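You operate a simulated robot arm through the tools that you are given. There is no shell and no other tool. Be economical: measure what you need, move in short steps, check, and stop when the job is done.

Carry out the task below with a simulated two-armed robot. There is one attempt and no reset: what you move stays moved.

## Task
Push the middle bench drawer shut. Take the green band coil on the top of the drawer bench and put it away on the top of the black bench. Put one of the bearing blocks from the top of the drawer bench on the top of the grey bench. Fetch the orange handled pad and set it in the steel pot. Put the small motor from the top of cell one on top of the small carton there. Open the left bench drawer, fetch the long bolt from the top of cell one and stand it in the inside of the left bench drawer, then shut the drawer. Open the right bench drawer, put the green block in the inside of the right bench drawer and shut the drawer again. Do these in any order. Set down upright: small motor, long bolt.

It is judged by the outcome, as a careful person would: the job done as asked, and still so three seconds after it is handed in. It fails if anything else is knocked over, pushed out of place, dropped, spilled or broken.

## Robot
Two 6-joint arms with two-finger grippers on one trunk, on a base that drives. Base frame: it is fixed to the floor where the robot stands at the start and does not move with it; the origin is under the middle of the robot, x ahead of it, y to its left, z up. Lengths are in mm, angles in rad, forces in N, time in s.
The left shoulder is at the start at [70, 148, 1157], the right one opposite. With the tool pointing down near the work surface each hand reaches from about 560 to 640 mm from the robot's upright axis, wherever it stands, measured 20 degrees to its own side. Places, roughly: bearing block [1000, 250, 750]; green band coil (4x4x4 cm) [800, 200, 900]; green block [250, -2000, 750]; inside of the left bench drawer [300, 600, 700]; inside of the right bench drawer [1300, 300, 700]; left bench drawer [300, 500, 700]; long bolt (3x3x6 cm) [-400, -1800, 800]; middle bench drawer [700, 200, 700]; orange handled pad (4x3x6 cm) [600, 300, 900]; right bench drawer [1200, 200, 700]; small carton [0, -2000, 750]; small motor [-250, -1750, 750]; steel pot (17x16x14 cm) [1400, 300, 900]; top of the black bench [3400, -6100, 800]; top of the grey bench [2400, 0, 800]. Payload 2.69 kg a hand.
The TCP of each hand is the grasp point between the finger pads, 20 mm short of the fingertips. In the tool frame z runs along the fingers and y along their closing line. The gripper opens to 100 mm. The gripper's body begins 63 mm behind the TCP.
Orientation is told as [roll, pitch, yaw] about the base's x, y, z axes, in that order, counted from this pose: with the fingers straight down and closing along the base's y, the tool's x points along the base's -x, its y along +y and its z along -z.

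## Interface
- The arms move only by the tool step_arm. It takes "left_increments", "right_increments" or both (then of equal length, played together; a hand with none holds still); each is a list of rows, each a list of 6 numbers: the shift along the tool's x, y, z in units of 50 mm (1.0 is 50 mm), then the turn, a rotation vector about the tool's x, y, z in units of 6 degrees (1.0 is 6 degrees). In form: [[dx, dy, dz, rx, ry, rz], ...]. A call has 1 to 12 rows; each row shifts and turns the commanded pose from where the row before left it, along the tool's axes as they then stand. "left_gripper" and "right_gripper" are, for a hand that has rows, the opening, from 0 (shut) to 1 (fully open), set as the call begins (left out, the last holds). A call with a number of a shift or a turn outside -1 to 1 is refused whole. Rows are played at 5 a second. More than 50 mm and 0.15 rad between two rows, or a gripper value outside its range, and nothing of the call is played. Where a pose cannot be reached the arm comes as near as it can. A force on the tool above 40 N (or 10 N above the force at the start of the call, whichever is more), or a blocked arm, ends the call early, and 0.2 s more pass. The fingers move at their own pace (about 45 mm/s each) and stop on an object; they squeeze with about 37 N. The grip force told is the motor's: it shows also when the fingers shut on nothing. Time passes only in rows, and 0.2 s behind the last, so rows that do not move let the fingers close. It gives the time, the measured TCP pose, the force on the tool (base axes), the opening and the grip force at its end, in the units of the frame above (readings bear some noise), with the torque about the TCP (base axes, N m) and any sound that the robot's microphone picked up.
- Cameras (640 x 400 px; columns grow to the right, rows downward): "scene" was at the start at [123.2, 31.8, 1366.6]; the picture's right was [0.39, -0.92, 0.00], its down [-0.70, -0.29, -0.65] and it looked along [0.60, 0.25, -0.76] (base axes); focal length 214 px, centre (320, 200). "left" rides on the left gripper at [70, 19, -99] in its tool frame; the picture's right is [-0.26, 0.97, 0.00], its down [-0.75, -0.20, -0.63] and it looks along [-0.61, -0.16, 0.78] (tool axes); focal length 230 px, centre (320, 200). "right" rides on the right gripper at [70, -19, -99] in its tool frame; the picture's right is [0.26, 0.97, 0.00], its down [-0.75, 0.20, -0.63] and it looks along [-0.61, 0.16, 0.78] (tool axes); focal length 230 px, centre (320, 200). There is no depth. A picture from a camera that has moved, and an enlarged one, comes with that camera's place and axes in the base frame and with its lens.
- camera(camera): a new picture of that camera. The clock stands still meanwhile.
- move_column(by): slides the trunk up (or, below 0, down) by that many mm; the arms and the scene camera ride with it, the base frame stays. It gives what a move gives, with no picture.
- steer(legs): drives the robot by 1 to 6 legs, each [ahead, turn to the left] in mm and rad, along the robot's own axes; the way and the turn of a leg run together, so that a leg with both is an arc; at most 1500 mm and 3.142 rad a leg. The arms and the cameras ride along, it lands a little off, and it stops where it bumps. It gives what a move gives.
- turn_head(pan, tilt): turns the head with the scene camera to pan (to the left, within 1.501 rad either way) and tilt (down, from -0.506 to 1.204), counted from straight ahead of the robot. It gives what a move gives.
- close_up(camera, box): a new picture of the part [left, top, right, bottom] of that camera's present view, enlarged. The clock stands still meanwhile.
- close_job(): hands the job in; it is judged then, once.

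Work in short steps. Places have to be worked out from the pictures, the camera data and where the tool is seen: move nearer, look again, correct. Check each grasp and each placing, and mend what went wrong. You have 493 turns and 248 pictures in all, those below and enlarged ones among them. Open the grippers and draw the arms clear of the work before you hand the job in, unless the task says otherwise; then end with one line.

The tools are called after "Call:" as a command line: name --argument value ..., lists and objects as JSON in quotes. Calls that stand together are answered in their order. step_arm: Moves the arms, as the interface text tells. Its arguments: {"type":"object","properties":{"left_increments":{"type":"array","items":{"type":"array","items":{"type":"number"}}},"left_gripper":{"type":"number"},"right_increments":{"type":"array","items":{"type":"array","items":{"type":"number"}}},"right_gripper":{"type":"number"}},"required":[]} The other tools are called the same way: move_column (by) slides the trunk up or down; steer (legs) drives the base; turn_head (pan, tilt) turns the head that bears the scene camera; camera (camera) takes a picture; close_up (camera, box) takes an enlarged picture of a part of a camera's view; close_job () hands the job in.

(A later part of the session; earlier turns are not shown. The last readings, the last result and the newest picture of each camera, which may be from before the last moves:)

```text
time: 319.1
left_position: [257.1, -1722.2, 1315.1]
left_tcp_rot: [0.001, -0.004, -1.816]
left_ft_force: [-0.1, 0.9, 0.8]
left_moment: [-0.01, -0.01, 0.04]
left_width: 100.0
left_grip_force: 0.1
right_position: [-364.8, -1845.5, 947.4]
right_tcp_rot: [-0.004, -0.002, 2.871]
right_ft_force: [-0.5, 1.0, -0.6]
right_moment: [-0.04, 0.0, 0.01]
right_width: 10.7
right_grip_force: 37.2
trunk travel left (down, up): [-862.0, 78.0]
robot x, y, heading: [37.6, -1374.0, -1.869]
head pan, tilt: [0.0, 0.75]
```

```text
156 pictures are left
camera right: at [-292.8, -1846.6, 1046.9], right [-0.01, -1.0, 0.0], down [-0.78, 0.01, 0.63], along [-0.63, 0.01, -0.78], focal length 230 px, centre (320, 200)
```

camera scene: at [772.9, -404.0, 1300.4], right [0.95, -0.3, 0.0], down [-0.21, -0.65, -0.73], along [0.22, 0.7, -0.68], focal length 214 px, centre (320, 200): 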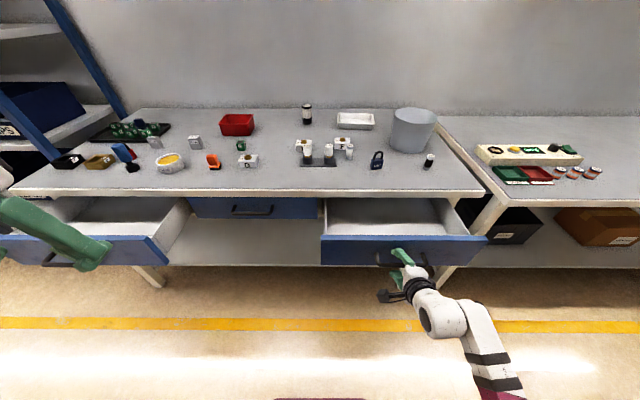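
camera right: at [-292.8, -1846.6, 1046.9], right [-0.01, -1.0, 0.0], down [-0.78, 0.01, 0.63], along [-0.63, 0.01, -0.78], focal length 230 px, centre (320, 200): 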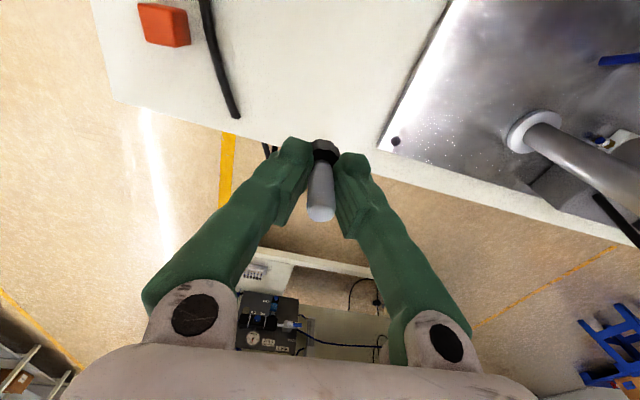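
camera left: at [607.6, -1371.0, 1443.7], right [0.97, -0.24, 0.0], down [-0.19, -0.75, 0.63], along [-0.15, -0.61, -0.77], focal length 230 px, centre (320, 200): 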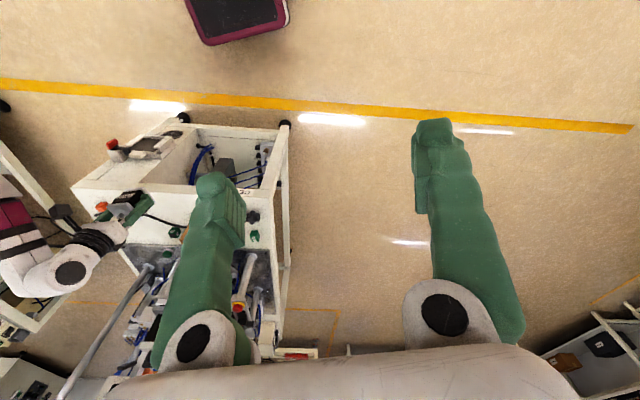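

The bolt hangs upright. I carry it to a spot in front of the open left drawer.

Call:
steer --legs '[[-200, 0], [0, -2.383], [826, 0], [0, -0.767]]'

Call:
camera --camera "scene"

Call:
camera --camera "right"

```text
time: 332.4
left_position: [-498.2, -98.8, 1315.3]
left_tcp_rot: [0.0, -0.005, 1.322]
left_ft_force: [-0.1, 0.1, -0.1]
left_moment: [0.01, -0.01, 0.02]
left_width: 100.0
left_grip_force: 0.0
right_position: [124.5, 21.3, 947.8]
right_tcp_rot: [-0.002, -0.001, -0.276]
right_ft_force: [0.3, -0.2, -0.5]
right_moment: [0.0, 0.02, 0.02]
right_width: 10.4
right_grip_force: 36.8
trunk travel left (down, up): [-862.0, 78.0]
robot x, y, heading: [-278.0, -443.2, 1.268]
head pan, tilt: [0.0, 0.75]
```

```text
155 pictures are left
camera scene: at [-235.0, -317.7, 1522.4], right [0.95, -0.3, 0.0], down [-0.2, -0.65, -0.73], along [0.22, 0.7, -0.68], focal length 214 px, centre (320, 200)
```

scene: 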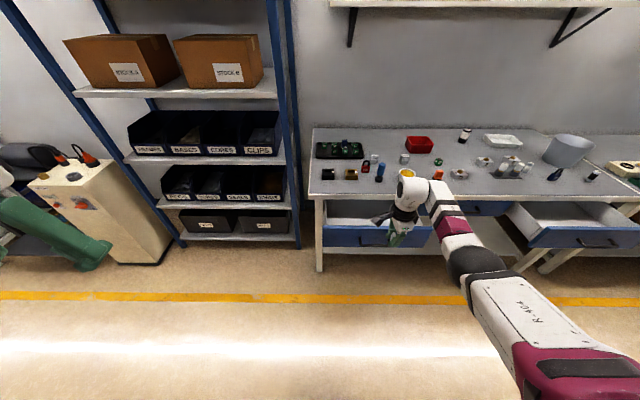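

```text
154 pictures are left
camera right: at [50.4, 21.4, 1047.2], right [0.02, 1.0, 0.0], down [0.78, -0.01, 0.63], along [0.63, -0.01, -0.78], focal length 230 px, centre (320, 200)
```

right: 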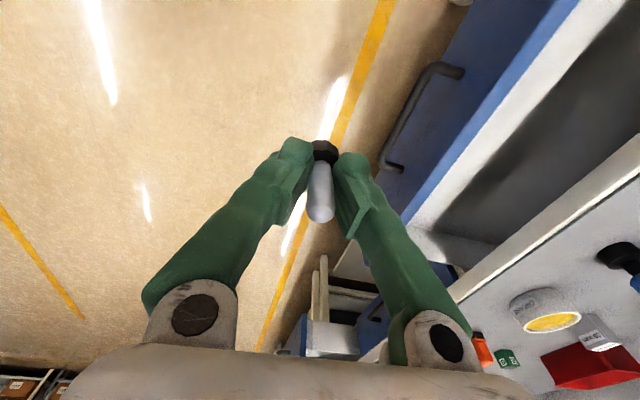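

The drawer interior is empty. I drive 254 mm ahead so that the bolt is over the open interior.

Call:
steer --legs '[[250, 0]]'

Call:
camera --camera "right"

Call:
close_up --camera "scene" --box '[280, 180, 500, 317]'

```text
time: 334.2
left_position: [-425.2, 133.5, 1314.8]
left_tcp_rot: [-0.001, -0.008, 1.322]
left_ft_force: [0.2, -0.6, -0.6]
left_moment: [0.02, -0.01, 0.02]
left_width: 100.0
left_grip_force: 0.1
right_position: [196.9, 256.8, 949.7]
right_tcp_rot: [-0.002, -0.001, -0.277]
right_ft_force: [0.5, -0.3, -0.7]
right_moment: [0.01, -0.01, 0.0]
right_width: 10.8
right_grip_force: 36.6
trunk travel left (down, up): [-862.0, 78.0]
robot x, y, heading: [-202.0, -212.5, 1.269]
head pan, tilt: [0.0, 0.75]
```

```text
153 pictures are left
camera right: at [123.7, 256.5, 1048.5], right [0.01, 1.0, 0.0], down [0.78, -0.01, 0.63], along [0.63, -0.01, -0.78], focal length 230 px, centre (320, 200)
```

right: 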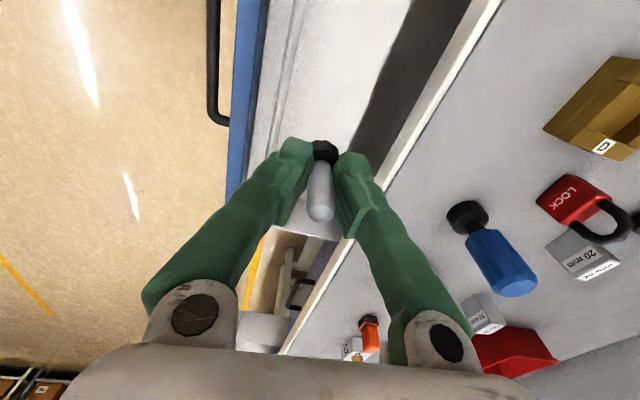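

```text
2.91 times, centred on (390, 248) of scene
camera zoom: at [-161.4, -84.2, 1522.7], right [0.95, -0.3, 0.0], down [-0.2, -0.65, -0.73], along [0.22, 0.7, -0.68], focal length 624 px, centre (116, 59)
```

zoom: 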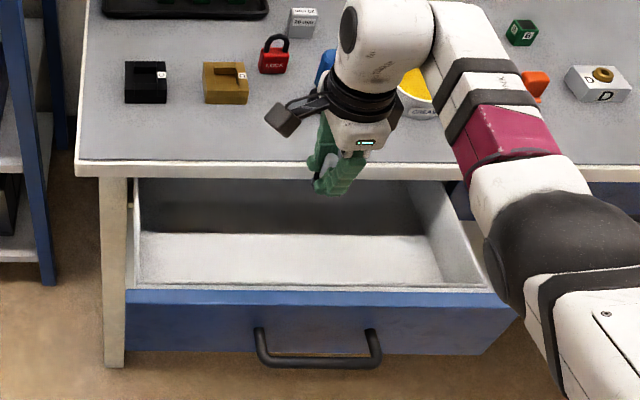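

The clear interior runs from n≈248 to 396; I move ahead 15 mm to centre the gripper body in it, then lower.

Call:
steer --legs '[[15, 0]]'

Call:
move_column --by -150

Call:
camera --camera "right"

Call:
close_up --camera "scene" --box '[280, 180, 500, 317]'

```text
time: 335.0
left_position: [-420.3, 147.6, 1316.9]
left_tcp_rot: [0.0, -0.009, 1.323]
left_ft_force: [0.2, -0.2, -0.2]
left_moment: [0.01, -0.02, 0.01]
left_width: 99.9
left_grip_force: 0.0
right_position: [201.3, 270.7, 949.1]
right_tcp_rot: [0.001, -0.003, -0.273]
right_ft_force: [-0.4, -0.1, -0.4]
right_moment: [0.03, -0.02, 0.03]
right_width: 10.9
right_grip_force: 36.3
trunk travel left (down, up): [-862.0, 78.0]
robot x, y, heading: [-197.6, -193.9, 1.269]
head pan, tilt: [0.0, 0.75]
```

```text
time: 336.7
left_position: [-419.4, 152.5, 1166.4]
left_tcp_rot: [0.0, -0.007, 1.32]
left_ft_force: [-0.5, 0.8, 0.6]
left_moment: [-0.01, 0.02, 0.0]
left_width: 100.0
left_grip_force: 0.0
right_position: [202.8, 272.8, 797.0]
right_tcp_rot: [-0.004, -0.002, -0.274]
right_ft_force: [-0.4, 0.5, -1.2]
right_moment: [-0.02, 0.01, 0.02]
right_width: 10.6
right_grip_force: 37.1
trunk travel left (down, up): [-712.0, 228.0]
robot x, y, heading: [-199.6, -197.5, 1.27]
head pan, tilt: [0.0, 0.75]
```

```text
151 pictures are left
camera right: at [129.0, 273.2, 897.0], right [0.01, 1.0, 0.0], down [0.78, -0.01, 0.63], along [0.63, -0.01, -0.78], focal length 230 px, centre (320, 200)
```

right: 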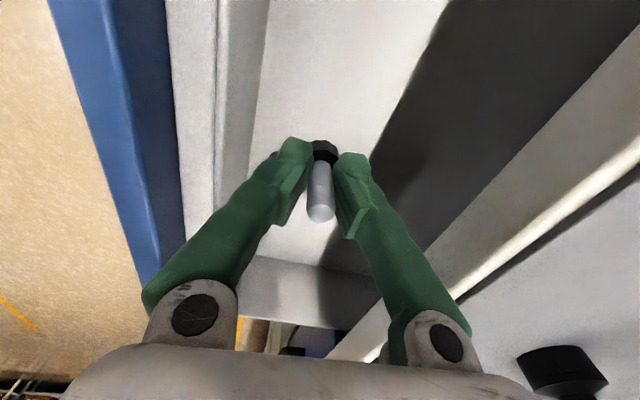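

```text
2.91 times, centred on (390, 248) of scene
camera zoom: at [-155.7, -66.3, 1372.4], right [0.95, -0.3, 0.0], down [-0.2, -0.65, -0.73], along [0.22, 0.7, -0.68], focal length 624 px, centre (116, 59)
```

zoom: 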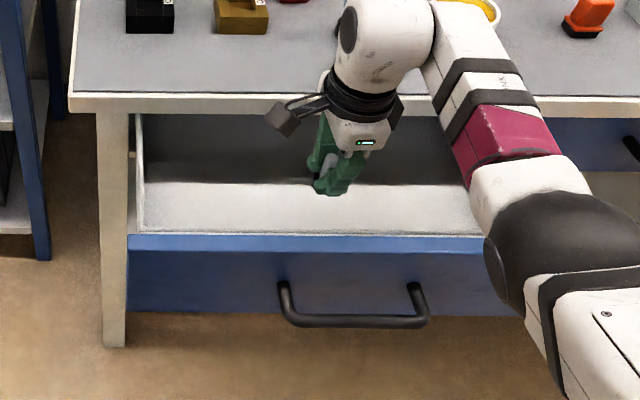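

All clear. I lower in steps toward the drawer floor, watching the force.

Call:
move_column --by -50

Call:
camera --camera "right"

Call:
close_up --camera "scene" --box '[320, 190, 460, 277]'

```text
time: 337.6
left_position: [-419.7, 151.5, 1115.3]
left_tcp_rot: [0.0, -0.004, 1.321]
left_ft_force: [0.8, 0.7, -0.6]
left_moment: [-0.03, 0.01, -0.02]
left_width: 100.2
left_grip_force: 0.0
right_position: [201.1, 272.5, 747.7]
right_tcp_rot: [-0.004, -0.001, -0.274]
right_ft_force: [0.6, -0.7, -0.3]
right_moment: [-0.03, 0.03, 0.03]
right_width: 10.9
right_grip_force: 36.9
trunk travel left (down, up): [-662.0, 278.0]
robot x, y, heading: [-199.7, -193.8, 1.272]
head pan, tilt: [0.0, 0.75]
```

```text
149 pictures are left
camera right: at [129.0, 273.2, 847.0], right [0.01, 1.0, 0.0], down [0.78, -0.01, 0.63], along [0.63, -0.01, -0.78], focal length 230 px, centre (320, 200)
```

right: 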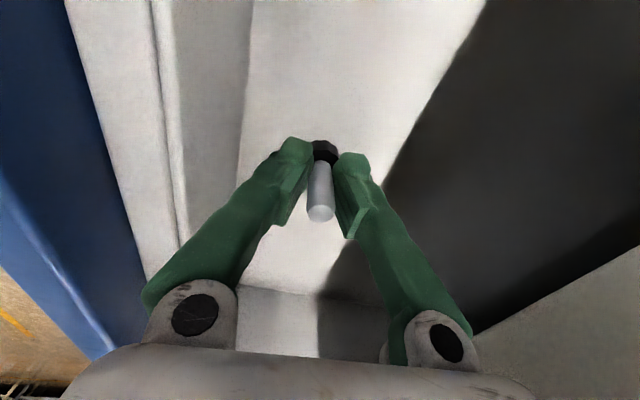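

```text
4.57 times, centred on (390, 234) of scene
camera zoom: at [-155.7, -66.3, 1322.3], right [0.95, -0.3, 0.0], down [-0.2, -0.65, -0.73], along [0.22, 0.7, -0.68], focal length 980 px, centre (0, 47)
```

zoom: 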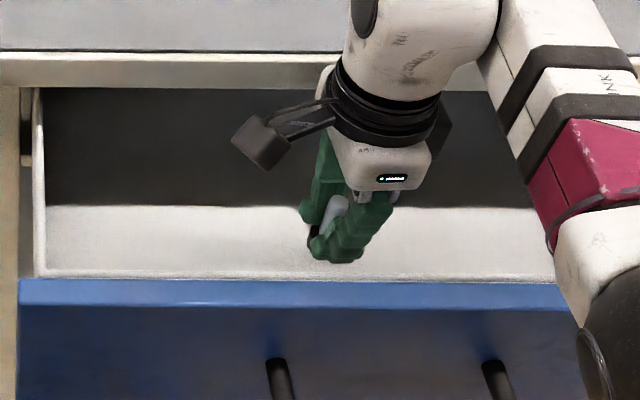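

Call:
move_column --by -12

Call:
move_column --by -5

Call:
move_column --by -5

```text
time: 338.2
left_position: [-419.5, 151.4, 1103.2]
left_tcp_rot: [-0.001, -0.006, 1.321]
left_ft_force: [0.1, 0.8, -0.3]
left_moment: [-0.01, 0.01, -0.02]
left_width: 99.9
left_grip_force: 0.2
right_position: [202.6, 273.4, 735.3]
right_tcp_rot: [-0.004, -0.002, -0.272]
right_ft_force: [0.0, 0.9, -0.4]
right_moment: [0.0, -0.01, -0.01]
right_width: 10.9
right_grip_force: 36.9
trunk travel left (down, up): [-650.0, 290.0]
robot x, y, heading: [-195.8, -193.7, 1.269]
head pan, tilt: [0.0, 0.75]
```

```text
time: 338.8
left_position: [-419.0, 151.7, 1098.2]
left_tcp_rot: [0.001, -0.005, 1.321]
left_ft_force: [0.2, 0.4, -0.2]
left_moment: [0.0, 0.0, -0.02]
left_width: 100.0
left_grip_force: 0.1
right_position: [201.9, 273.2, 730.2]
right_tcp_rot: [-0.004, -0.003, -0.275]
right_ft_force: [0.1, 0.6, -0.3]
right_moment: [0.03, 0.0, 0.0]
right_width: 10.8
right_grip_force: 37.3
trunk travel left (down, up): [-645.0, 295.0]
robot x, y, heading: [-194.3, -194.9, 1.265]
head pan, tilt: [0.0, 0.75]
```

```text
time: 339.3
left_position: [-419.4, 152.8, 1093.1]
left_tcp_rot: [0.0, -0.005, 1.322]
left_ft_force: [-0.2, -0.1, 0.6]
left_moment: [-0.01, 0.0, 0.01]
left_width: 99.9
left_grip_force: 0.0
right_position: [201.4, 273.9, 725.4]
right_tcp_rot: [-0.004, -0.002, -0.275]
right_ft_force: [-0.1, 0.4, -0.6]
right_moment: [0.0, 0.01, 0.0]
right_width: 10.8
right_grip_force: 36.8
trunk travel left (down, up): [-640.0, 300.0]
robot x, y, heading: [-199.6, -194.8, 1.267]
head pan, tilt: [0.0, 0.75]
```

Call:
move_column --by -4

Call:
move_column --by -4

Call:
move_column --by -4

Call:
camera --camera "right"

```text
time: 339.9
left_position: [-420.2, 152.9, 1089.7]
left_tcp_rot: [0.0, -0.004, 1.321]
left_ft_force: [-0.7, 0.6, -0.2]
left_moment: [0.03, 0.04, -0.01]
left_width: 100.1
left_grip_force: 0.0
right_position: [203.1, 272.3, 721.5]
right_tcp_rot: [-0.003, -0.001, -0.274]
right_ft_force: [-0.5, 0.3, -0.7]
right_moment: [0.02, 0.0, -0.01]
right_width: 10.6
right_grip_force: 37.2
trunk travel left (down, up): [-636.0, 304.0]
robot x, y, heading: [-198.9, -197.6, 1.267]
head pan, tilt: [0.0, 0.75]
```

```text
time: 340.4
left_position: [-419.3, 151.2, 1085.7]
left_tcp_rot: [0.0, -0.005, 1.322]
left_ft_force: [-0.3, -0.1, -1.4]
left_moment: [-0.03, 0.0, -0.04]
left_width: 100.2
left_grip_force: 0.1
right_position: [201.3, 272.7, 717.6]
right_tcp_rot: [-0.004, -0.001, -0.275]
right_ft_force: [-0.9, 0.3, -1.0]
right_moment: [-0.02, -0.03, 0.04]
right_width: 10.8
right_grip_force: 36.8
trunk travel left (down, up): [-632.0, 308.0]
robot x, y, heading: [-197.3, -200.7, 1.265]
head pan, tilt: [0.0, 0.75]
```

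```text
time: 340.9
left_position: [-419.5, 152.9, 1080.8]
left_tcp_rot: [0.001, -0.004, 1.321]
left_ft_force: [-1.0, 0.1, 0.1]
left_moment: [0.03, 0.02, -0.01]
left_width: 100.1
left_grip_force: 0.0
right_position: [202.8, 272.7, 712.8]
right_tcp_rot: [-0.003, -0.001, -0.273]
right_ft_force: [-0.3, 1.1, -0.6]
right_moment: [0.02, -0.04, -0.01]
right_width: 10.7
right_grip_force: 36.7
trunk travel left (down, up): [-628.0, 312.0]
robot x, y, heading: [-197.5, -193.2, 1.27]
head pan, tilt: [0.0, 0.75]
```

```text
147 pictures are left
camera right: at [129.1, 273.4, 812.8], right [0.01, 1.0, 0.0], down [0.78, -0.01, 0.63], along [0.63, -0.01, -0.78], focal length 230 px, centre (320, 200)
```

right: 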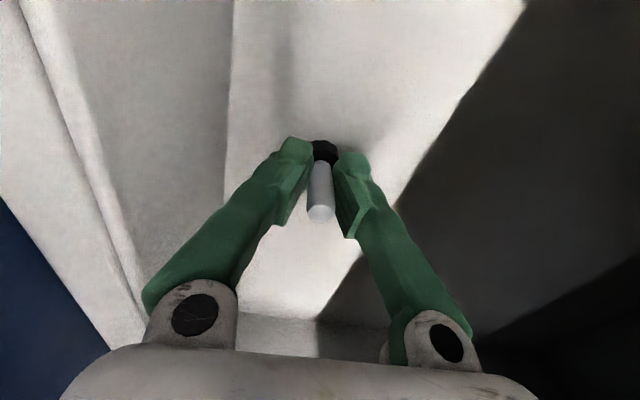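

Not yet at the floor; the shadow shows it is near. I go on in small steps.

Call:
move_column --by -4

Call:
move_column --by -4

Call:
move_column --by -4

```text
time: 341.4
left_position: [-420.3, 151.6, 1077.9]
left_tcp_rot: [0.0, -0.007, 1.321]
left_ft_force: [0.4, 0.0, 0.8]
left_moment: [-0.01, -0.01, -0.02]
left_width: 100.1
left_grip_force: 0.0
right_position: [202.5, 272.6, 711.1]
right_tcp_rot: [0.002, -0.001, -0.275]
right_ft_force: [2.7, 0.2, 11.4]
right_moment: [0.01, -0.07, -0.01]
right_width: 10.9
right_grip_force: 37.3
trunk travel left (down, up): [-624.0, 316.0]
robot x, y, heading: [-195.0, -196.4, 1.271]
head pan, tilt: [0.0, 0.75]
```

```text
time: 342.0
left_position: [-422.7, 148.8, 1075.0]
left_tcp_rot: [-0.002, -0.01, 1.321]
left_ft_force: [-0.4, 0.2, 1.0]
left_moment: [0.03, 0.01, 0.05]
left_width: 99.8
left_grip_force: 0.1
right_position: [200.1, 272.0, 711.5]
right_tcp_rot: [0.01, -0.003, -0.277]
right_ft_force: [4.7, -0.8, 33.9]
right_moment: [-0.05, -0.14, 0.03]
right_width: 10.6
right_grip_force: 37.4
trunk travel left (down, up): [-620.0, 320.0]
robot x, y, heading: [-194.2, -195.5, 1.265]
head pan, tilt: [0.0, 0.75]
```

```text
time: 342.4
left_position: [-419.9, 151.1, 1071.6]
left_tcp_rot: [-0.002, -0.008, 1.32]
left_ft_force: [1.0, 0.5, -0.6]
left_moment: [-0.04, 0.01, 0.03]
left_width: 100.0
left_grip_force: 0.1
right_position: [202.8, 277.8, 710.9]
right_tcp_rot: [0.016, -0.004, -0.274]
right_ft_force: [1.2, -0.2, 24.0]
right_moment: [-0.18, 0.06, 0.01]
right_width: 10.8
right_grip_force: 37.1
trunk travel left (down, up): [-618.0, 322.0]
robot x, y, heading: [-201.2, -195.4, 1.271]
head pan, tilt: [0.0, 0.75]
stopped: the force on the tool passed its limit at 46 N (the readings are from after the stop); the commanded pose is now the measured one
```

The bolt rests on the drawer floor (TCP 711). I relieve the pressure before letting go.

Call:
move_column --by 3

Call:
step_arm --right_increments '[[0, 0, 0, 0.15, 0, 0], [0, 0, 0, 0, 0, 0]]'

Call:
camera --camera "right"

```text
time: 342.9
left_position: [-420.1, 150.8, 1073.3]
left_tcp_rot: [0.0, -0.006, 1.321]
left_ft_force: [0.1, 0.0, -1.1]
left_moment: [0.01, -0.01, 0.0]
left_width: 100.2
left_grip_force: 0.0
right_position: [201.4, 274.1, 711.4]
right_tcp_rot: [0.006, -0.005, -0.273]
right_ft_force: [-0.9, -0.1, 13.6]
right_moment: [-0.03, 0.09, -0.03]
right_width: 10.8
right_grip_force: 36.9
trunk travel left (down, up): [-621.0, 319.0]
robot x, y, heading: [-199.1, -193.5, 1.268]
head pan, tilt: [0.0, 0.75]
```

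```text
time: 343.5
left_position: [-421.7, 151.0, 1073.7]
left_tcp_rot: [-0.003, -0.007, 1.321]
left_ft_force: [-0.1, -0.1, 0.2]
left_moment: [-0.02, 0.0, 0.03]
left_width: 99.9
left_grip_force: 0.1
right_position: [201.6, 273.3, 711.4]
right_tcp_rot: [-0.008, -0.003, -0.274]
right_ft_force: [-2.2, 0.2, 13.0]
right_moment: [0.11, 0.11, 0.01]
right_width: 10.8
right_grip_force: 36.6
trunk travel left (down, up): [-621.0, 319.0]
robot x, y, heading: [-200.3, -196.2, 1.264]
head pan, tilt: [0.0, 0.75]
```

```text
146 pictures are left
camera right: at [129.1, 275.2, 811.0], right [0.01, 1.0, -0.01], down [0.78, -0.01, 0.63], along [0.63, -0.02, -0.78], focal length 230 px, centre (320, 200)
```

right: 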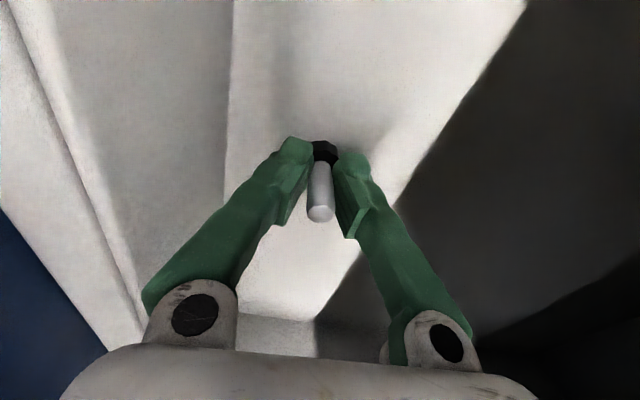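

Call:
step_arm --right_increments '[[0, 0, 0, 0, 0, 0], [0, 0, 0, 0, 0, 0], [0, 0, 0, 0, 0, 0]]' --right_gripper 0.45

Call:
camera --camera "right"

```text
time: 344.3
left_position: [-419.0, 152.5, 1073.4]
left_tcp_rot: [0.0, -0.007, 1.32]
left_ft_force: [0.1, -0.6, 0.3]
left_moment: [0.04, 0.03, 0.02]
left_width: 100.1
left_grip_force: 0.0
right_position: [202.3, 273.9, 710.0]
right_tcp_rot: [-0.009, -0.003, -0.274]
right_ft_force: [-0.1, 0.2, 0.8]
right_moment: [0.0, -0.06, 0.01]
right_width: 44.8
right_grip_force: 0.1
trunk travel left (down, up): [-621.0, 319.0]
robot x, y, heading: [-194.7, -198.9, 1.265]
head pan, tilt: [0.0, 0.75]
```

```text
145 pictures are left
camera right: at [130.3, 275.6, 809.4], right [0.01, 1.0, -0.01], down [0.78, 0.0, 0.63], along [0.63, -0.02, -0.78], focal length 230 px, centre (320, 200)
```

right: 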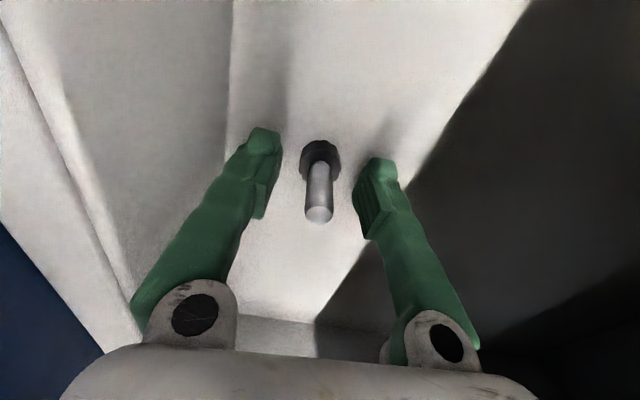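

The bolt stands on its own. I raise the hand clear straight up and check.

Call:
move_column --by 200

Call:
camera --camera "right"

```text
time: 346.5
left_position: [-419.1, 152.8, 1274.7]
left_tcp_rot: [-0.001, -0.005, 1.321]
left_ft_force: [-0.6, -0.8, 0.9]
left_moment: [0.02, -0.06, 0.01]
left_width: 99.9
left_grip_force: 0.1
right_position: [204.3, 276.3, 909.7]
right_tcp_rot: [-0.014, -0.001, -0.274]
right_ft_force: [0.5, 0.7, 0.2]
right_moment: [0.03, 0.0, 0.04]
right_width: 45.0
right_grip_force: 0.0
trunk travel left (down, up): [-821.0, 119.0]
robot x, y, heading: [-196.9, -195.6, 1.266]
head pan, tilt: [0.0, 0.75]
```

```text
144 pictures are left
camera right: at [130.6, 276.4, 1009.4], right [0.01, 1.0, -0.01], down [0.78, 0.0, 0.63], along [0.63, -0.02, -0.78], focal length 230 px, centre (320, 200)
```

right: 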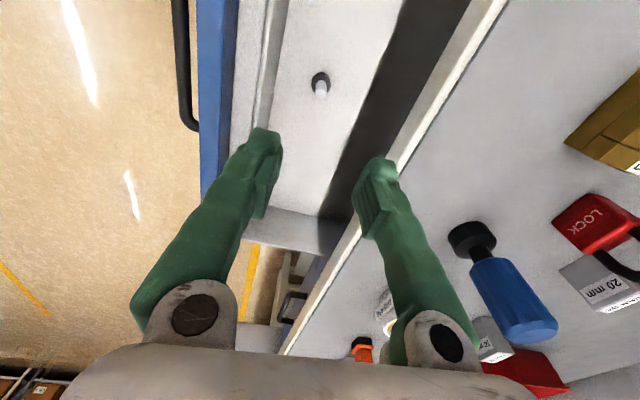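

The bolt stands upright in the drawer. To shut the drawer I back off, shift the hand right of the handle and pitch it forward as a closed fist.

Call:
steer --legs '[[-160, 0]]'

Call:
step_arm --right_increments '[[0, -0.9, 0, 0, 0, 0], [0, -0.9, 0, 0, 0, 0], [-0.8, 0, 0, 0, 0, 0], [-0.8, 0, 0, 0, 0, 0], [-0.7, 0, 0, 0, 0, 0]]' --right_gripper 0

Call:
step_arm --right_increments '[[0, 0, 0, -1, 0, 0], [0, 0, 0, -1, 0, 0], [0, 0, 0, -1, 0, 0], [0, 0, 0, -1, 0, 0], [0, 0, 0, -1, 0, 0], [0, 0, 0, -1, 0, 0], [0, 0, 0, -1, 0, 0], [0, 0, 0, -1, 0, 0], [0, 0, 0, -1, 0, 0], [0, 0, 0, -1, 0, 0]]'

```text
time: 347.9
left_position: [-465.3, 2.1, 1273.7]
left_tcp_rot: [-0.002, -0.004, 1.321]
left_ft_force: [-0.3, 0.5, 0.9]
left_moment: [0.0, 0.01, 0.0]
left_width: 99.8
left_grip_force: 0.2
right_position: [156.4, 124.0, 909.0]
right_tcp_rot: [-0.013, -0.001, -0.275]
right_ft_force: [-0.1, 0.0, -0.5]
right_moment: [-0.02, 0.01, 0.0]
right_width: 45.2
right_grip_force: 0.1
trunk travel left (down, up): [-821.0, 119.0]
robot x, y, heading: [-240.6, -348.6, 1.267]
head pan, tilt: [0.0, 0.75]
```

```text
time: 349.1
left_position: [-464.9, 0.4, 1274.6]
left_tcp_rot: [0.002, -0.006, 1.322]
left_ft_force: [0.4, -0.3, -0.3]
left_moment: [0.01, 0.01, 0.02]
left_width: 100.2
left_grip_force: 0.1
right_position: [242.4, 4.0, 909.5]
right_tcp_rot: [-0.01, 0.001, -0.274]
right_ft_force: [0.1, -0.3, 0.4]
right_moment: [0.01, 0.02, -0.03]
right_width: 0.1
right_grip_force: 29.8
trunk travel left (down, up): [-821.0, 119.0]
robot x, y, heading: [-241.7, -348.1, 1.267]
head pan, tilt: [0.0, 0.75]
```

```text
time: 351.3
left_position: [-466.8, -0.6, 1274.4]
left_tcp_rot: [0.001, -0.007, 1.321]
left_ft_force: [-0.5, 0.0, 0.1]
left_moment: [0.0, 0.05, 0.03]
left_width: 99.8
left_grip_force: 0.1
right_position: [242.5, 4.3, 910.5]
right_tcp_rot: [1.04, -0.002, -0.274]
right_ft_force: [-0.2, -0.3, -0.8]
right_moment: [0.0, 0.01, 0.02]
right_width: 0.0
right_grip_force: 29.5
trunk travel left (down, up): [-821.0, 119.0]
robot x, y, heading: [-243.3, -347.8, 1.264]
head pan, tilt: [0.0, 0.75]
```

The fist is in line with the face right of the handle. I lower to z≈722 and start pushing gently in short legs.

Call:
move_column --by -188

Call:
steer --legs '[[100, 0]]'

Call:
camera --camera "right"

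Call:
close_up --camera "scene" --box '[260, 150, 500, 300]'

```text
time: 353.4
left_position: [-467.0, -0.0, 1086.7]
left_tcp_rot: [0.0, -0.004, 1.322]
left_ft_force: [0.2, -0.4, -0.2]
left_moment: [-0.02, 0.01, 0.02]
left_width: 99.8
left_grip_force: 0.1
right_position: [241.6, 4.1, 722.0]
right_tcp_rot: [1.038, -0.003, -0.275]
right_ft_force: [-1.1, -1.4, -0.4]
right_moment: [0.02, 0.02, 0.01]
right_width: 0.0
right_grip_force: 29.5
trunk travel left (down, up): [-633.0, 307.0]
robot x, y, heading: [-245.3, -348.5, 1.268]
head pan, tilt: [0.0, 0.75]
```

```text
time: 354.5
left_position: [-437.4, 94.4, 1086.7]
left_tcp_rot: [-0.001, -0.006, 1.32]
left_ft_force: [0.3, -1.1, 0.1]
left_moment: [-0.02, -0.02, 0.02]
left_width: 100.1
left_grip_force: 0.1
right_position: [272.3, 98.7, 723.5]
right_tcp_rot: [1.036, -0.001, -0.276]
right_ft_force: [-0.6, 0.3, 0.4]
right_moment: [0.01, -0.03, -0.01]
right_width: 0.2
right_grip_force: 29.4
trunk travel left (down, up): [-633.0, 307.0]
robot x, y, heading: [-214.5, -250.6, 1.27]
head pan, tilt: [0.0, 0.75]
```

```text
143 pictures are left
camera right: at [178.1, 26.2, 757.9], right [-0.12, 0.54, 0.83], down [0.6, -0.63, 0.49], along [0.79, 0.56, -0.25], focal length 230 px, centre (320, 200)
```

right: 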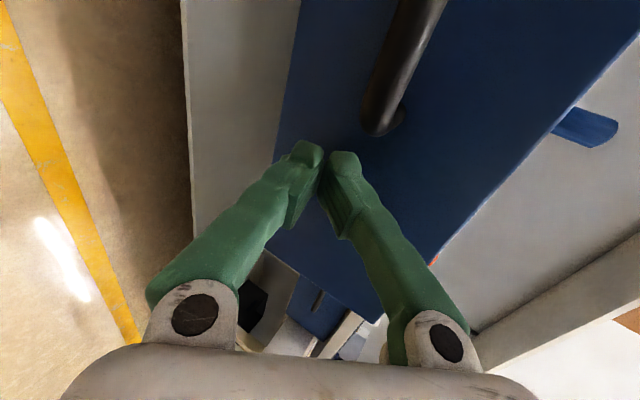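

```text
2.67 times, centred on (380, 225) of scene
camera zoom: at [-173.5, -124.3, 1293.0], right [0.95, -0.3, 0.0], down [-0.2, -0.65, -0.73], along [0.22, 0.7, -0.68], focal length 572 px, centre (160, 133)
```

zoom: 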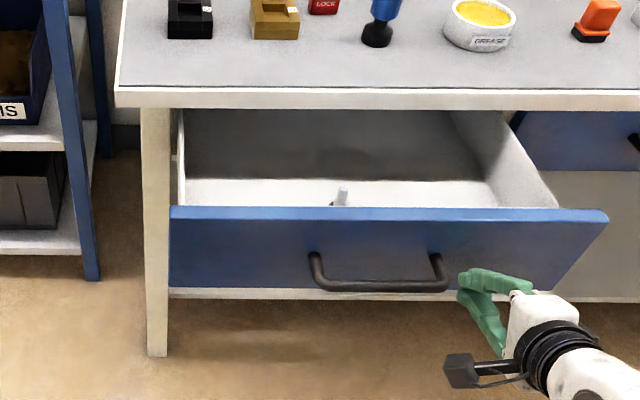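

The fist is clear of the handle and the bolt stands inside. I push forward in gentle legs.

Call:
steer --legs '[[25, 0], [25, 0], [25, 0]]'

Call:
close_up --camera "scene" --box '[260, 150, 500, 300]'

```text
time: 356.1
left_position: [-416.3, 162.1, 1087.1]
left_tcp_rot: [0.0, -0.009, 1.323]
left_ft_force: [-0.6, 0.1, 0.2]
left_moment: [0.04, 0.0, 0.0]
left_width: 100.2
left_grip_force: 0.1
right_position: [292.8, 169.2, 724.4]
right_tcp_rot: [1.04, 0.0, -0.272]
right_ft_force: [0.1, -1.6, 0.7]
right_moment: [-0.01, 0.03, 0.02]
right_width: 0.0
right_grip_force: 29.5
trunk travel left (down, up): [-633.0, 307.0]
robot x, y, heading: [-190.4, -177.8, 1.266]
head pan, tilt: [0.0, 0.75]
```

```text
2.67 times, centred on (380, 225) of scene
camera zoom: at [-152.3, -56.7, 1293.4], right [0.95, -0.3, 0.0], down [-0.2, -0.65, -0.73], along [0.22, 0.7, -0.68], focal length 572 px, centre (160, 133)
```

zoom: 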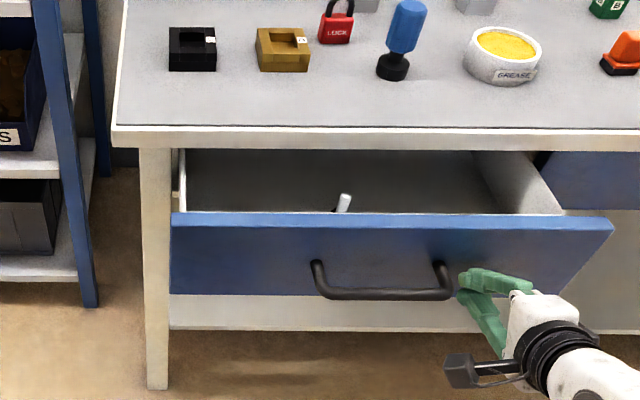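

Call:
close_up --camera "scene" --box '[355, 200, 425, 244]'

```text
9.09 times, centred on (390, 222) of scene
camera zoom: at [-152.3, -56.7, 1293.4], right [0.95, -0.3, 0.0], down [-0.2, -0.65, -0.73], along [0.22, 0.7, -0.68], focal length 1950 px, centre (-316, 0)
```

zoom: 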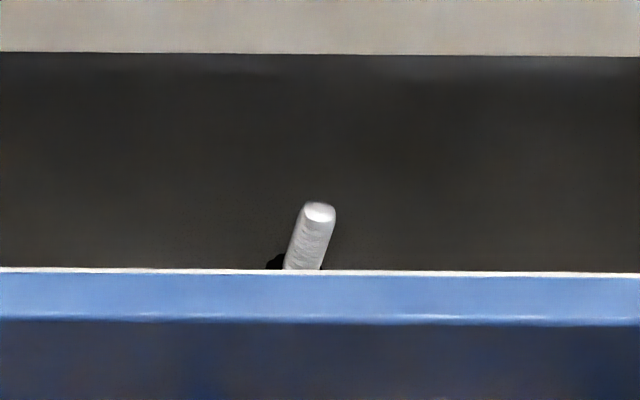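

The bolt stands vertically (the lean matches the perspective). I go on pushing.

Call:
steer --legs '[[25, 0], [25, 0], [25, 0], [25, 0]]'

Call:
close_up --camera "scene" --box '[260, 150, 500, 300]'

```text
time: 358.2
left_position: [-386.1, 257.0, 1086.9]
left_tcp_rot: [0.001, -0.008, 1.321]
left_ft_force: [-0.6, -0.3, 0.1]
left_moment: [0.04, -0.04, -0.01]
left_width: 100.0
left_grip_force: 0.0
right_position: [322.0, 264.0, 724.6]
right_tcp_rot: [1.041, -0.002, -0.275]
right_ft_force: [-0.1, 1.2, 0.1]
right_moment: [0.0, 0.0, -0.01]
right_width: 0.0
right_grip_force: 29.1
trunk travel left (down, up): [-633.0, 307.0]
robot x, y, heading: [-157.0, -85.3, 1.27]
head pan, tilt: [0.0, 0.75]
```

```text
2.67 times, centred on (380, 225) of scene
camera zoom: at [-122.6, 38.6, 1293.4], right [0.95, -0.3, 0.0], down [-0.2, -0.65, -0.73], along [0.22, 0.7, -0.68], focal length 572 px, centre (160, 133)
```

zoom: 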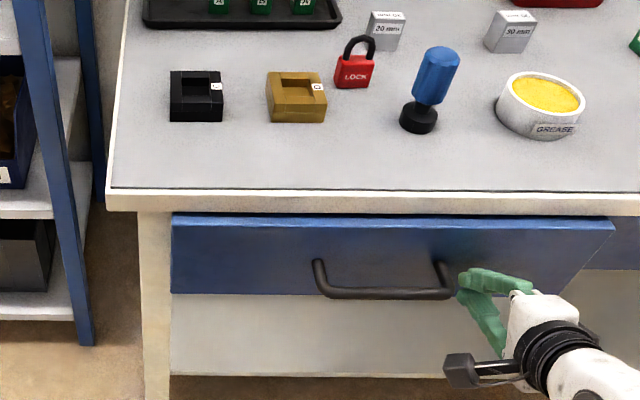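

Call:
steer --legs '[[20, 0], [20, 0]]'

Call:
steer --legs '[[12, 0]]'

Call:
close_up --camera "scene" --box '[300, 170, 540, 320]'

```text
time: 359.4
left_position: [-375.4, 296.3, 1087.2]
left_tcp_rot: [0.0, -0.008, 1.321]
left_ft_force: [0.2, 0.2, 0.6]
left_moment: [0.03, 0.0, 0.02]
left_width: 100.0
left_grip_force: 0.1
right_position: [334.8, 303.7, 725.5]
right_tcp_rot: [1.041, -0.002, -0.275]
right_ft_force: [-0.2, -1.1, -0.5]
right_moment: [0.02, -0.02, 0.0]
right_width: 0.0
right_grip_force: 29.6
trunk travel left (down, up): [-633.0, 307.0]
robot x, y, heading: [-148.3, -46.1, 1.269]
head pan, tilt: [0.0, 0.75]
```

```text
time: 360.1
left_position: [-368.7, 309.9, 1085.3]
left_tcp_rot: [-0.001, -0.005, 1.322]
left_ft_force: [1.2, 0.6, -0.7]
left_moment: [0.01, -0.03, 0.02]
left_width: 100.0
left_grip_force: 0.0
right_position: [338.6, 315.3, 722.5]
right_tcp_rot: [1.037, 0.0, -0.275]
right_ft_force: [-1.7, -6.2, -0.2]
right_moment: [0.04, 0.1, -0.07]
right_width: 0.0
right_grip_force: 29.4
trunk travel left (down, up): [-633.0, 307.0]
robot x, y, heading: [-149.1, -38.3, 1.271]
head pan, tilt: [0.0, 0.75]
```

```text
2.67 times, centred on (420, 245) of scene
camera zoom: at [-105.8, 90.8, 1293.0], right [0.95, -0.3, 0.0], down [-0.2, -0.65, -0.73], along [0.22, 0.7, -0.68], focal length 572 px, centre (53, 80)
```

zoom: 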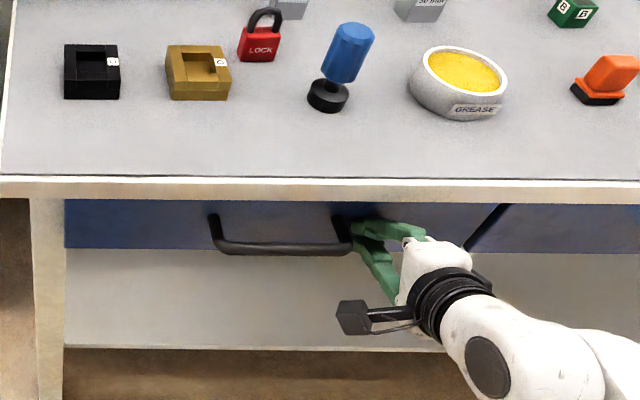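

It looks flush and a small resistance shows. I press 5 mm more to confirm it is at its stop.

Call:
steer --legs '[[6, 0]]'

```text
time: 360.9
left_position: [-370.4, 309.3, 1088.2]
left_tcp_rot: [-0.002, -0.011, 1.321]
left_ft_force: [-0.2, 0.9, 0.1]
left_moment: [-0.01, -0.03, -0.02]
left_width: 100.0
left_grip_force: 0.0
right_position: [338.1, 315.9, 722.7]
right_tcp_rot: [1.033, -0.002, -0.274]
right_ft_force: [-15.7, -34.9, -4.0]
right_moment: [-0.02, 0.05, -0.21]
right_width: 0.0
right_grip_force: 29.4
trunk travel left (down, up): [-633.0, 307.0]
robot x, y, heading: [-146.1, -31.0, 1.264]
head pan, tilt: [0.0, 0.75]
```

The left drawer is shut with the bolt inside. I back off, bring the hand to its normal posture and drive to cell one for the green READY block.

Call:
steer --legs '[[-200, 0]]'

Call:
move_column --by 220

Call:
step_arm --right_increments '[[0, 0, 0, 1, 0, 0], [0, 0, 0, 1, 0, 0], [0, 0, 0, 1, 0, 0], [0, 0, 0, 1, 0, 0], [0, 0, 0, 1, 0, 0], [0, 0, 0, 1, 0, 0], [0, 0, 0, 1, 0, 0], [0, 0, 0, 1, 0, 0], [0, 0, 0, 1, 0, 0], [0, 0, 0, 0.87, 0, 0]]'

Call:
step_arm --right_increments '[[0.73, 0.6, -0.2, 0, 0, 0], [0.73, 0.6, -0.2, 0, 0, 0], [0.73, 0.6, -0.2, 0, 0, 0]]' --right_gripper 1

Call:
steer --legs '[[0, -2.185], [1402, 0], [0, -0.9585]]'

Call:
camera --camera "right"

```text
time: 362.4
left_position: [-426.0, 127.8, 1086.0]
left_tcp_rot: [0.0, -0.004, 1.322]
left_ft_force: [-0.1, -0.2, 0.2]
left_moment: [0.0, 0.0, 0.01]
left_width: 99.9
left_grip_force: 0.0
right_position: [279.3, 130.3, 718.8]
right_tcp_rot: [1.028, 0.0, -0.275]
right_ft_force: [0.0, -0.3, -0.5]
right_moment: [-0.04, 0.0, 0.01]
right_width: 0.0
right_grip_force: 29.6
trunk travel left (down, up): [-633.0, 307.0]
robot x, y, heading: [-205.0, -221.1, 1.264]
head pan, tilt: [0.0, 0.75]
```

```text
time: 364.8
left_position: [-427.8, 128.1, 1306.3]
left_tcp_rot: [-0.001, -0.005, 1.323]
left_ft_force: [0.0, -0.6, 0.1]
left_moment: [-0.02, 0.02, -0.03]
left_width: 99.9
left_grip_force: 0.0
right_position: [281.5, 132.1, 939.0]
right_tcp_rot: [1.028, 0.001, -0.276]
right_ft_force: [-1.7, -0.7, 0.1]
right_moment: [0.01, -0.02, -0.02]
right_width: 0.0
right_grip_force: 29.4
trunk travel left (down, up): [-853.0, 87.0]
robot x, y, heading: [-210.3, -219.4, 1.264]
head pan, tilt: [0.0, 0.75]
```

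```text
time: 367.0
left_position: [-426.5, 128.3, 1306.0]
left_tcp_rot: [-0.001, -0.004, 1.321]
left_ft_force: [-0.1, 1.0, 0.1]
left_moment: [-0.01, -0.02, 0.04]
left_width: 100.3
left_grip_force: 0.0
right_position: [280.1, 131.7, 941.0]
right_tcp_rot: [-0.01, 0.0, -0.274]
right_ft_force: [-0.3, 0.3, 0.1]
right_moment: [0.01, 0.0, -0.01]
right_width: 0.0
right_grip_force: 29.5
trunk travel left (down, up): [-853.0, 87.0]
robot x, y, heading: [-202.5, -216.7, 1.266]
head pan, tilt: [0.0, 0.75]
```

```text
time: 367.8
left_position: [-428.5, 128.8, 1305.3]
left_tcp_rot: [-0.002, -0.005, 1.321]
left_ft_force: [-0.3, -0.5, 0.1]
left_moment: [-0.03, -0.01, -0.02]
left_width: 100.1
left_grip_force: 0.1
right_position: [199.9, 250.6, 969.4]
right_tcp_rot: [-0.006, -0.002, -0.276]
right_ft_force: [0.8, 0.4, -0.6]
right_moment: [0.0, 0.01, 0.03]
right_width: 69.7
right_grip_force: 0.0
trunk travel left (down, up): [-853.0, 87.0]
robot x, y, heading: [-206.1, -215.7, 1.27]
head pan, tilt: [0.0, 0.75]
```

```text
time: 382.4
left_position: [847.7, -1678.1, 1305.4]
left_tcp_rot: [0.0, -0.006, -1.829]
left_ft_force: [0.0, -0.3, -0.1]
left_moment: [0.01, 0.0, 0.03]
left_width: 100.1
left_grip_force: 0.0
right_position: [218.9, -1796.6, 969.2]
right_tcp_rot: [-0.005, -0.001, 2.86]
right_ft_force: [-0.3, -0.5, 0.3]
right_moment: [-0.01, 0.0, -0.01]
right_width: 99.9
right_grip_force: 0.1
trunk travel left (down, up): [-853.0, 87.0]
robot x, y, heading: [623.1, -1332.6, -1.882]
head pan, tilt: [0.0, 0.75]
```

```text
137 pictures are left
camera right: at [289.5, -1799.8, 1068.4], right [-0.02, -1.0, -0.01], down [-0.78, 0.01, 0.63], along [-0.63, 0.02, -0.78], focal length 230 px, centre (320, 200)
```

right: 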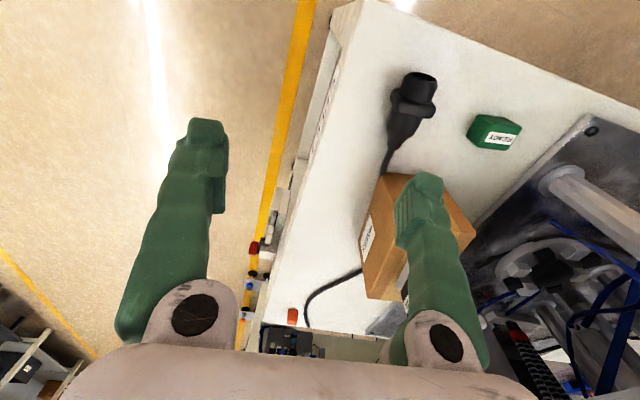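

Call:
close_up --camera "right" --box '[430, 95, 550, 170]'

```text
5.33 times, centred on (490, 132) of right
camera zoom: at [289.5, -1799.8, 1068.4], right [-0.02, -1.0, -0.01], down [-0.78, 0.01, 0.63], along [-0.63, 0.02, -0.78], focal length 1227 px, centre (-587, 560)
```

zoom: 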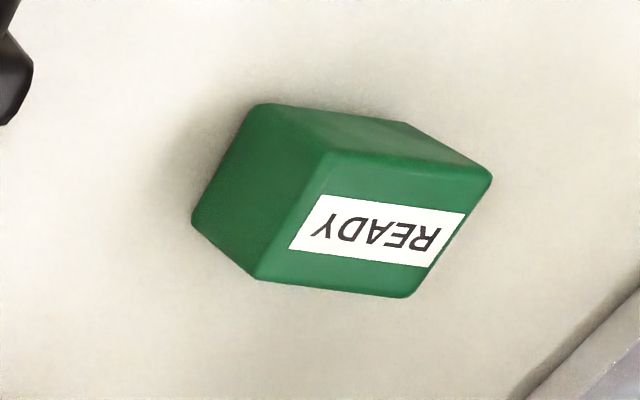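

The READY block is about [173, -2004], 30 × 38 mm, long side at azimuth -1.73. I drive ahead, shift 20 mm left, and turn the wrist 7° to match.

Call:
steer --legs '[[211, 0]]'

Call:
step_arm --right_increments '[[0.4, 0, 0, 0, 0, -0.6], [0, 0, 0, 0, 0, -0.6]]' --right_gripper 0.75

Call:
camera --camera "right"

```text
time: 384.0
left_position: [783.7, -1874.8, 1307.8]
left_tcp_rot: [0.0, -0.008, -1.827]
left_ft_force: [-0.8, 0.9, -0.1]
left_moment: [-0.01, 0.06, 0.02]
left_width: 99.9
left_grip_force: 0.0
right_position: [154.0, -1993.9, 970.6]
right_tcp_rot: [-0.002, 0.0, 2.86]
right_ft_force: [0.4, -0.5, 0.1]
right_moment: [0.0, 0.02, -0.02]
right_width: 99.9
right_grip_force: 0.0
trunk travel left (down, up): [-853.0, 87.0]
robot x, y, heading: [559.5, -1529.1, -1.884]
head pan, tilt: [0.0, 0.75]
```

```text
time: 384.6
left_position: [781.7, -1877.1, 1305.7]
left_tcp_rot: [0.001, -0.006, -1.827]
left_ft_force: [0.5, 0.5, -0.3]
left_moment: [-0.04, 0.0, 0.0]
left_width: 100.2
left_grip_force: 0.1
right_position: [173.4, -2002.6, 969.3]
right_tcp_rot: [-0.006, 0.001, 2.985]
right_ft_force: [0.3, -0.2, 0.1]
right_moment: [0.0, -0.03, 0.02]
right_width: 75.0
right_grip_force: 0.0
trunk travel left (down, up): [-853.0, 87.0]
robot x, y, heading: [559.4, -1530.7, -1.883]
head pan, tilt: [0.0, 0.75]
```

```text
135 pictures are left
camera right: at [243.8, -1995.3, 1068.9], right [0.11, -0.99, 0.0], down [-0.77, -0.09, 0.63], along [-0.63, -0.06, -0.78], focal length 230 px, centre (320, 200)
```

right: 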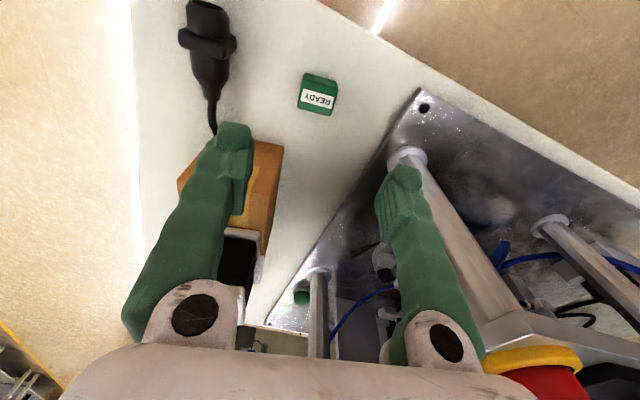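

Centred within 5 mm. I make the small correction and lower with the column.

Call:
step_arm --right_increments '[[0.06, -0.11, 0, 0, 0, 0]]'

Call:
move_column --by -115

Call:
camera --camera "right"

Call:
turn_head --pan -0.4 --tilt 0.75

Call:
camera --camera "scene"

```text
time: 385.0
left_position: [782.1, -1880.5, 1305.0]
left_tcp_rot: [0.001, -0.004, -1.828]
left_ft_force: [0.1, 0.4, 0.1]
left_moment: [-0.01, 0.01, -0.04]
left_width: 99.7
left_grip_force: 0.0
right_position: [176.1, -1997.7, 968.1]
right_tcp_rot: [-0.008, -0.001, 2.987]
right_ft_force: [-0.4, 0.7, -0.7]
right_moment: [-0.01, 0.0, -0.03]
right_width: 75.0
right_grip_force: 0.0
trunk travel left (down, up): [-853.0, 87.0]
robot x, y, heading: [562.0, -1529.4, -1.881]
head pan, tilt: [0.0, 0.75]
```

```text
time: 386.5
left_position: [782.2, -1880.5, 1191.2]
left_tcp_rot: [0.001, -0.005, -1.828]
left_ft_force: [-0.5, 0.2, 0.8]
left_moment: [0.01, -0.01, 0.0]
left_width: 100.0
left_grip_force: 0.0
right_position: [175.5, -1998.1, 852.7]
right_tcp_rot: [-0.006, -0.001, 2.984]
right_ft_force: [0.4, -0.7, 0.4]
right_moment: [0.0, -0.03, -0.01]
right_width: 75.1
right_grip_force: 0.1
trunk travel left (down, up): [-738.0, 202.0]
robot x, y, heading: [561.5, -1531.7, -1.887]
head pan, tilt: [0.0, 0.75]
```

```text
134 pictures are left
camera right: at [246.4, -1991.5, 953.1], right [0.1, -0.99, -0.01], down [-0.77, -0.08, 0.63], along [-0.63, -0.06, -0.78], focal length 230 px, centre (320, 200)
```

right: 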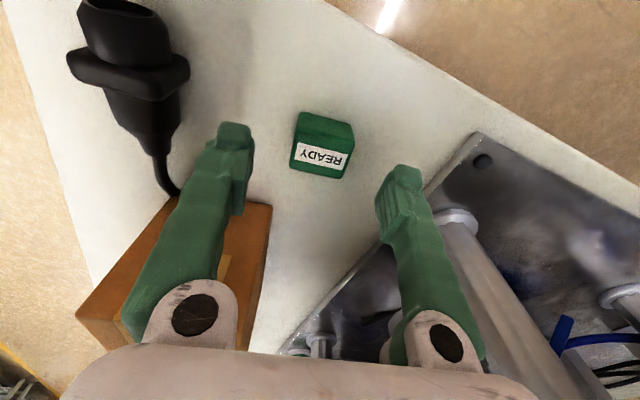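

```text
time: 387.3
left_position: [781.3, -1878.9, 1191.0]
left_tcp_rot: [0.001, -0.004, -1.826]
left_ft_force: [0.4, 0.3, -0.5]
left_moment: [0.02, -0.01, 0.03]
left_width: 99.8
left_grip_force: 0.1
right_position: [175.5, -1998.0, 853.8]
right_tcp_rot: [-0.008, 0.001, 2.985]
right_ft_force: [0.9, -0.3, 0.5]
right_moment: [0.01, 0.0, -0.01]
right_width: 75.1
right_grip_force: 0.2
trunk travel left (down, up): [-738.0, 202.0]
robot x, y, heading: [559.8, -1532.1, -1.879]
head pan, tilt: [-0.4, 0.75]
```

```text
133 pictures are left
camera scene: at [493.1, -1640.6, 1397.9], right [-0.76, 0.65, 0.0], down [0.45, 0.52, -0.73], along [-0.48, -0.55, -0.68], focal length 214 px, centre (320, 200)
```

scene: 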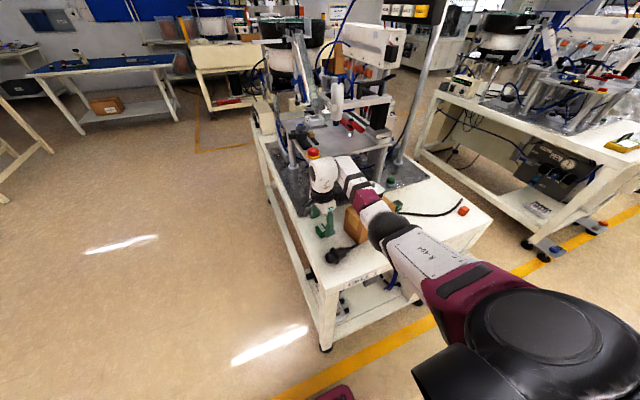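

Call:
close_up --camera "scene" --box '[270, 130, 430, 280]'

```text
2.67 times, centred on (350, 205) of scene
camera zoom: at [493.1, -1640.6, 1397.9], right [-0.76, 0.65, 0.0], down [0.45, 0.52, -0.73], along [-0.48, -0.55, -0.68], focal length 572 px, centre (240, 187)
```

zoom: 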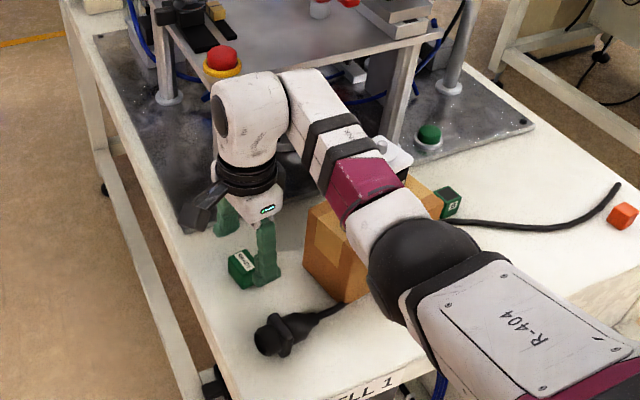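

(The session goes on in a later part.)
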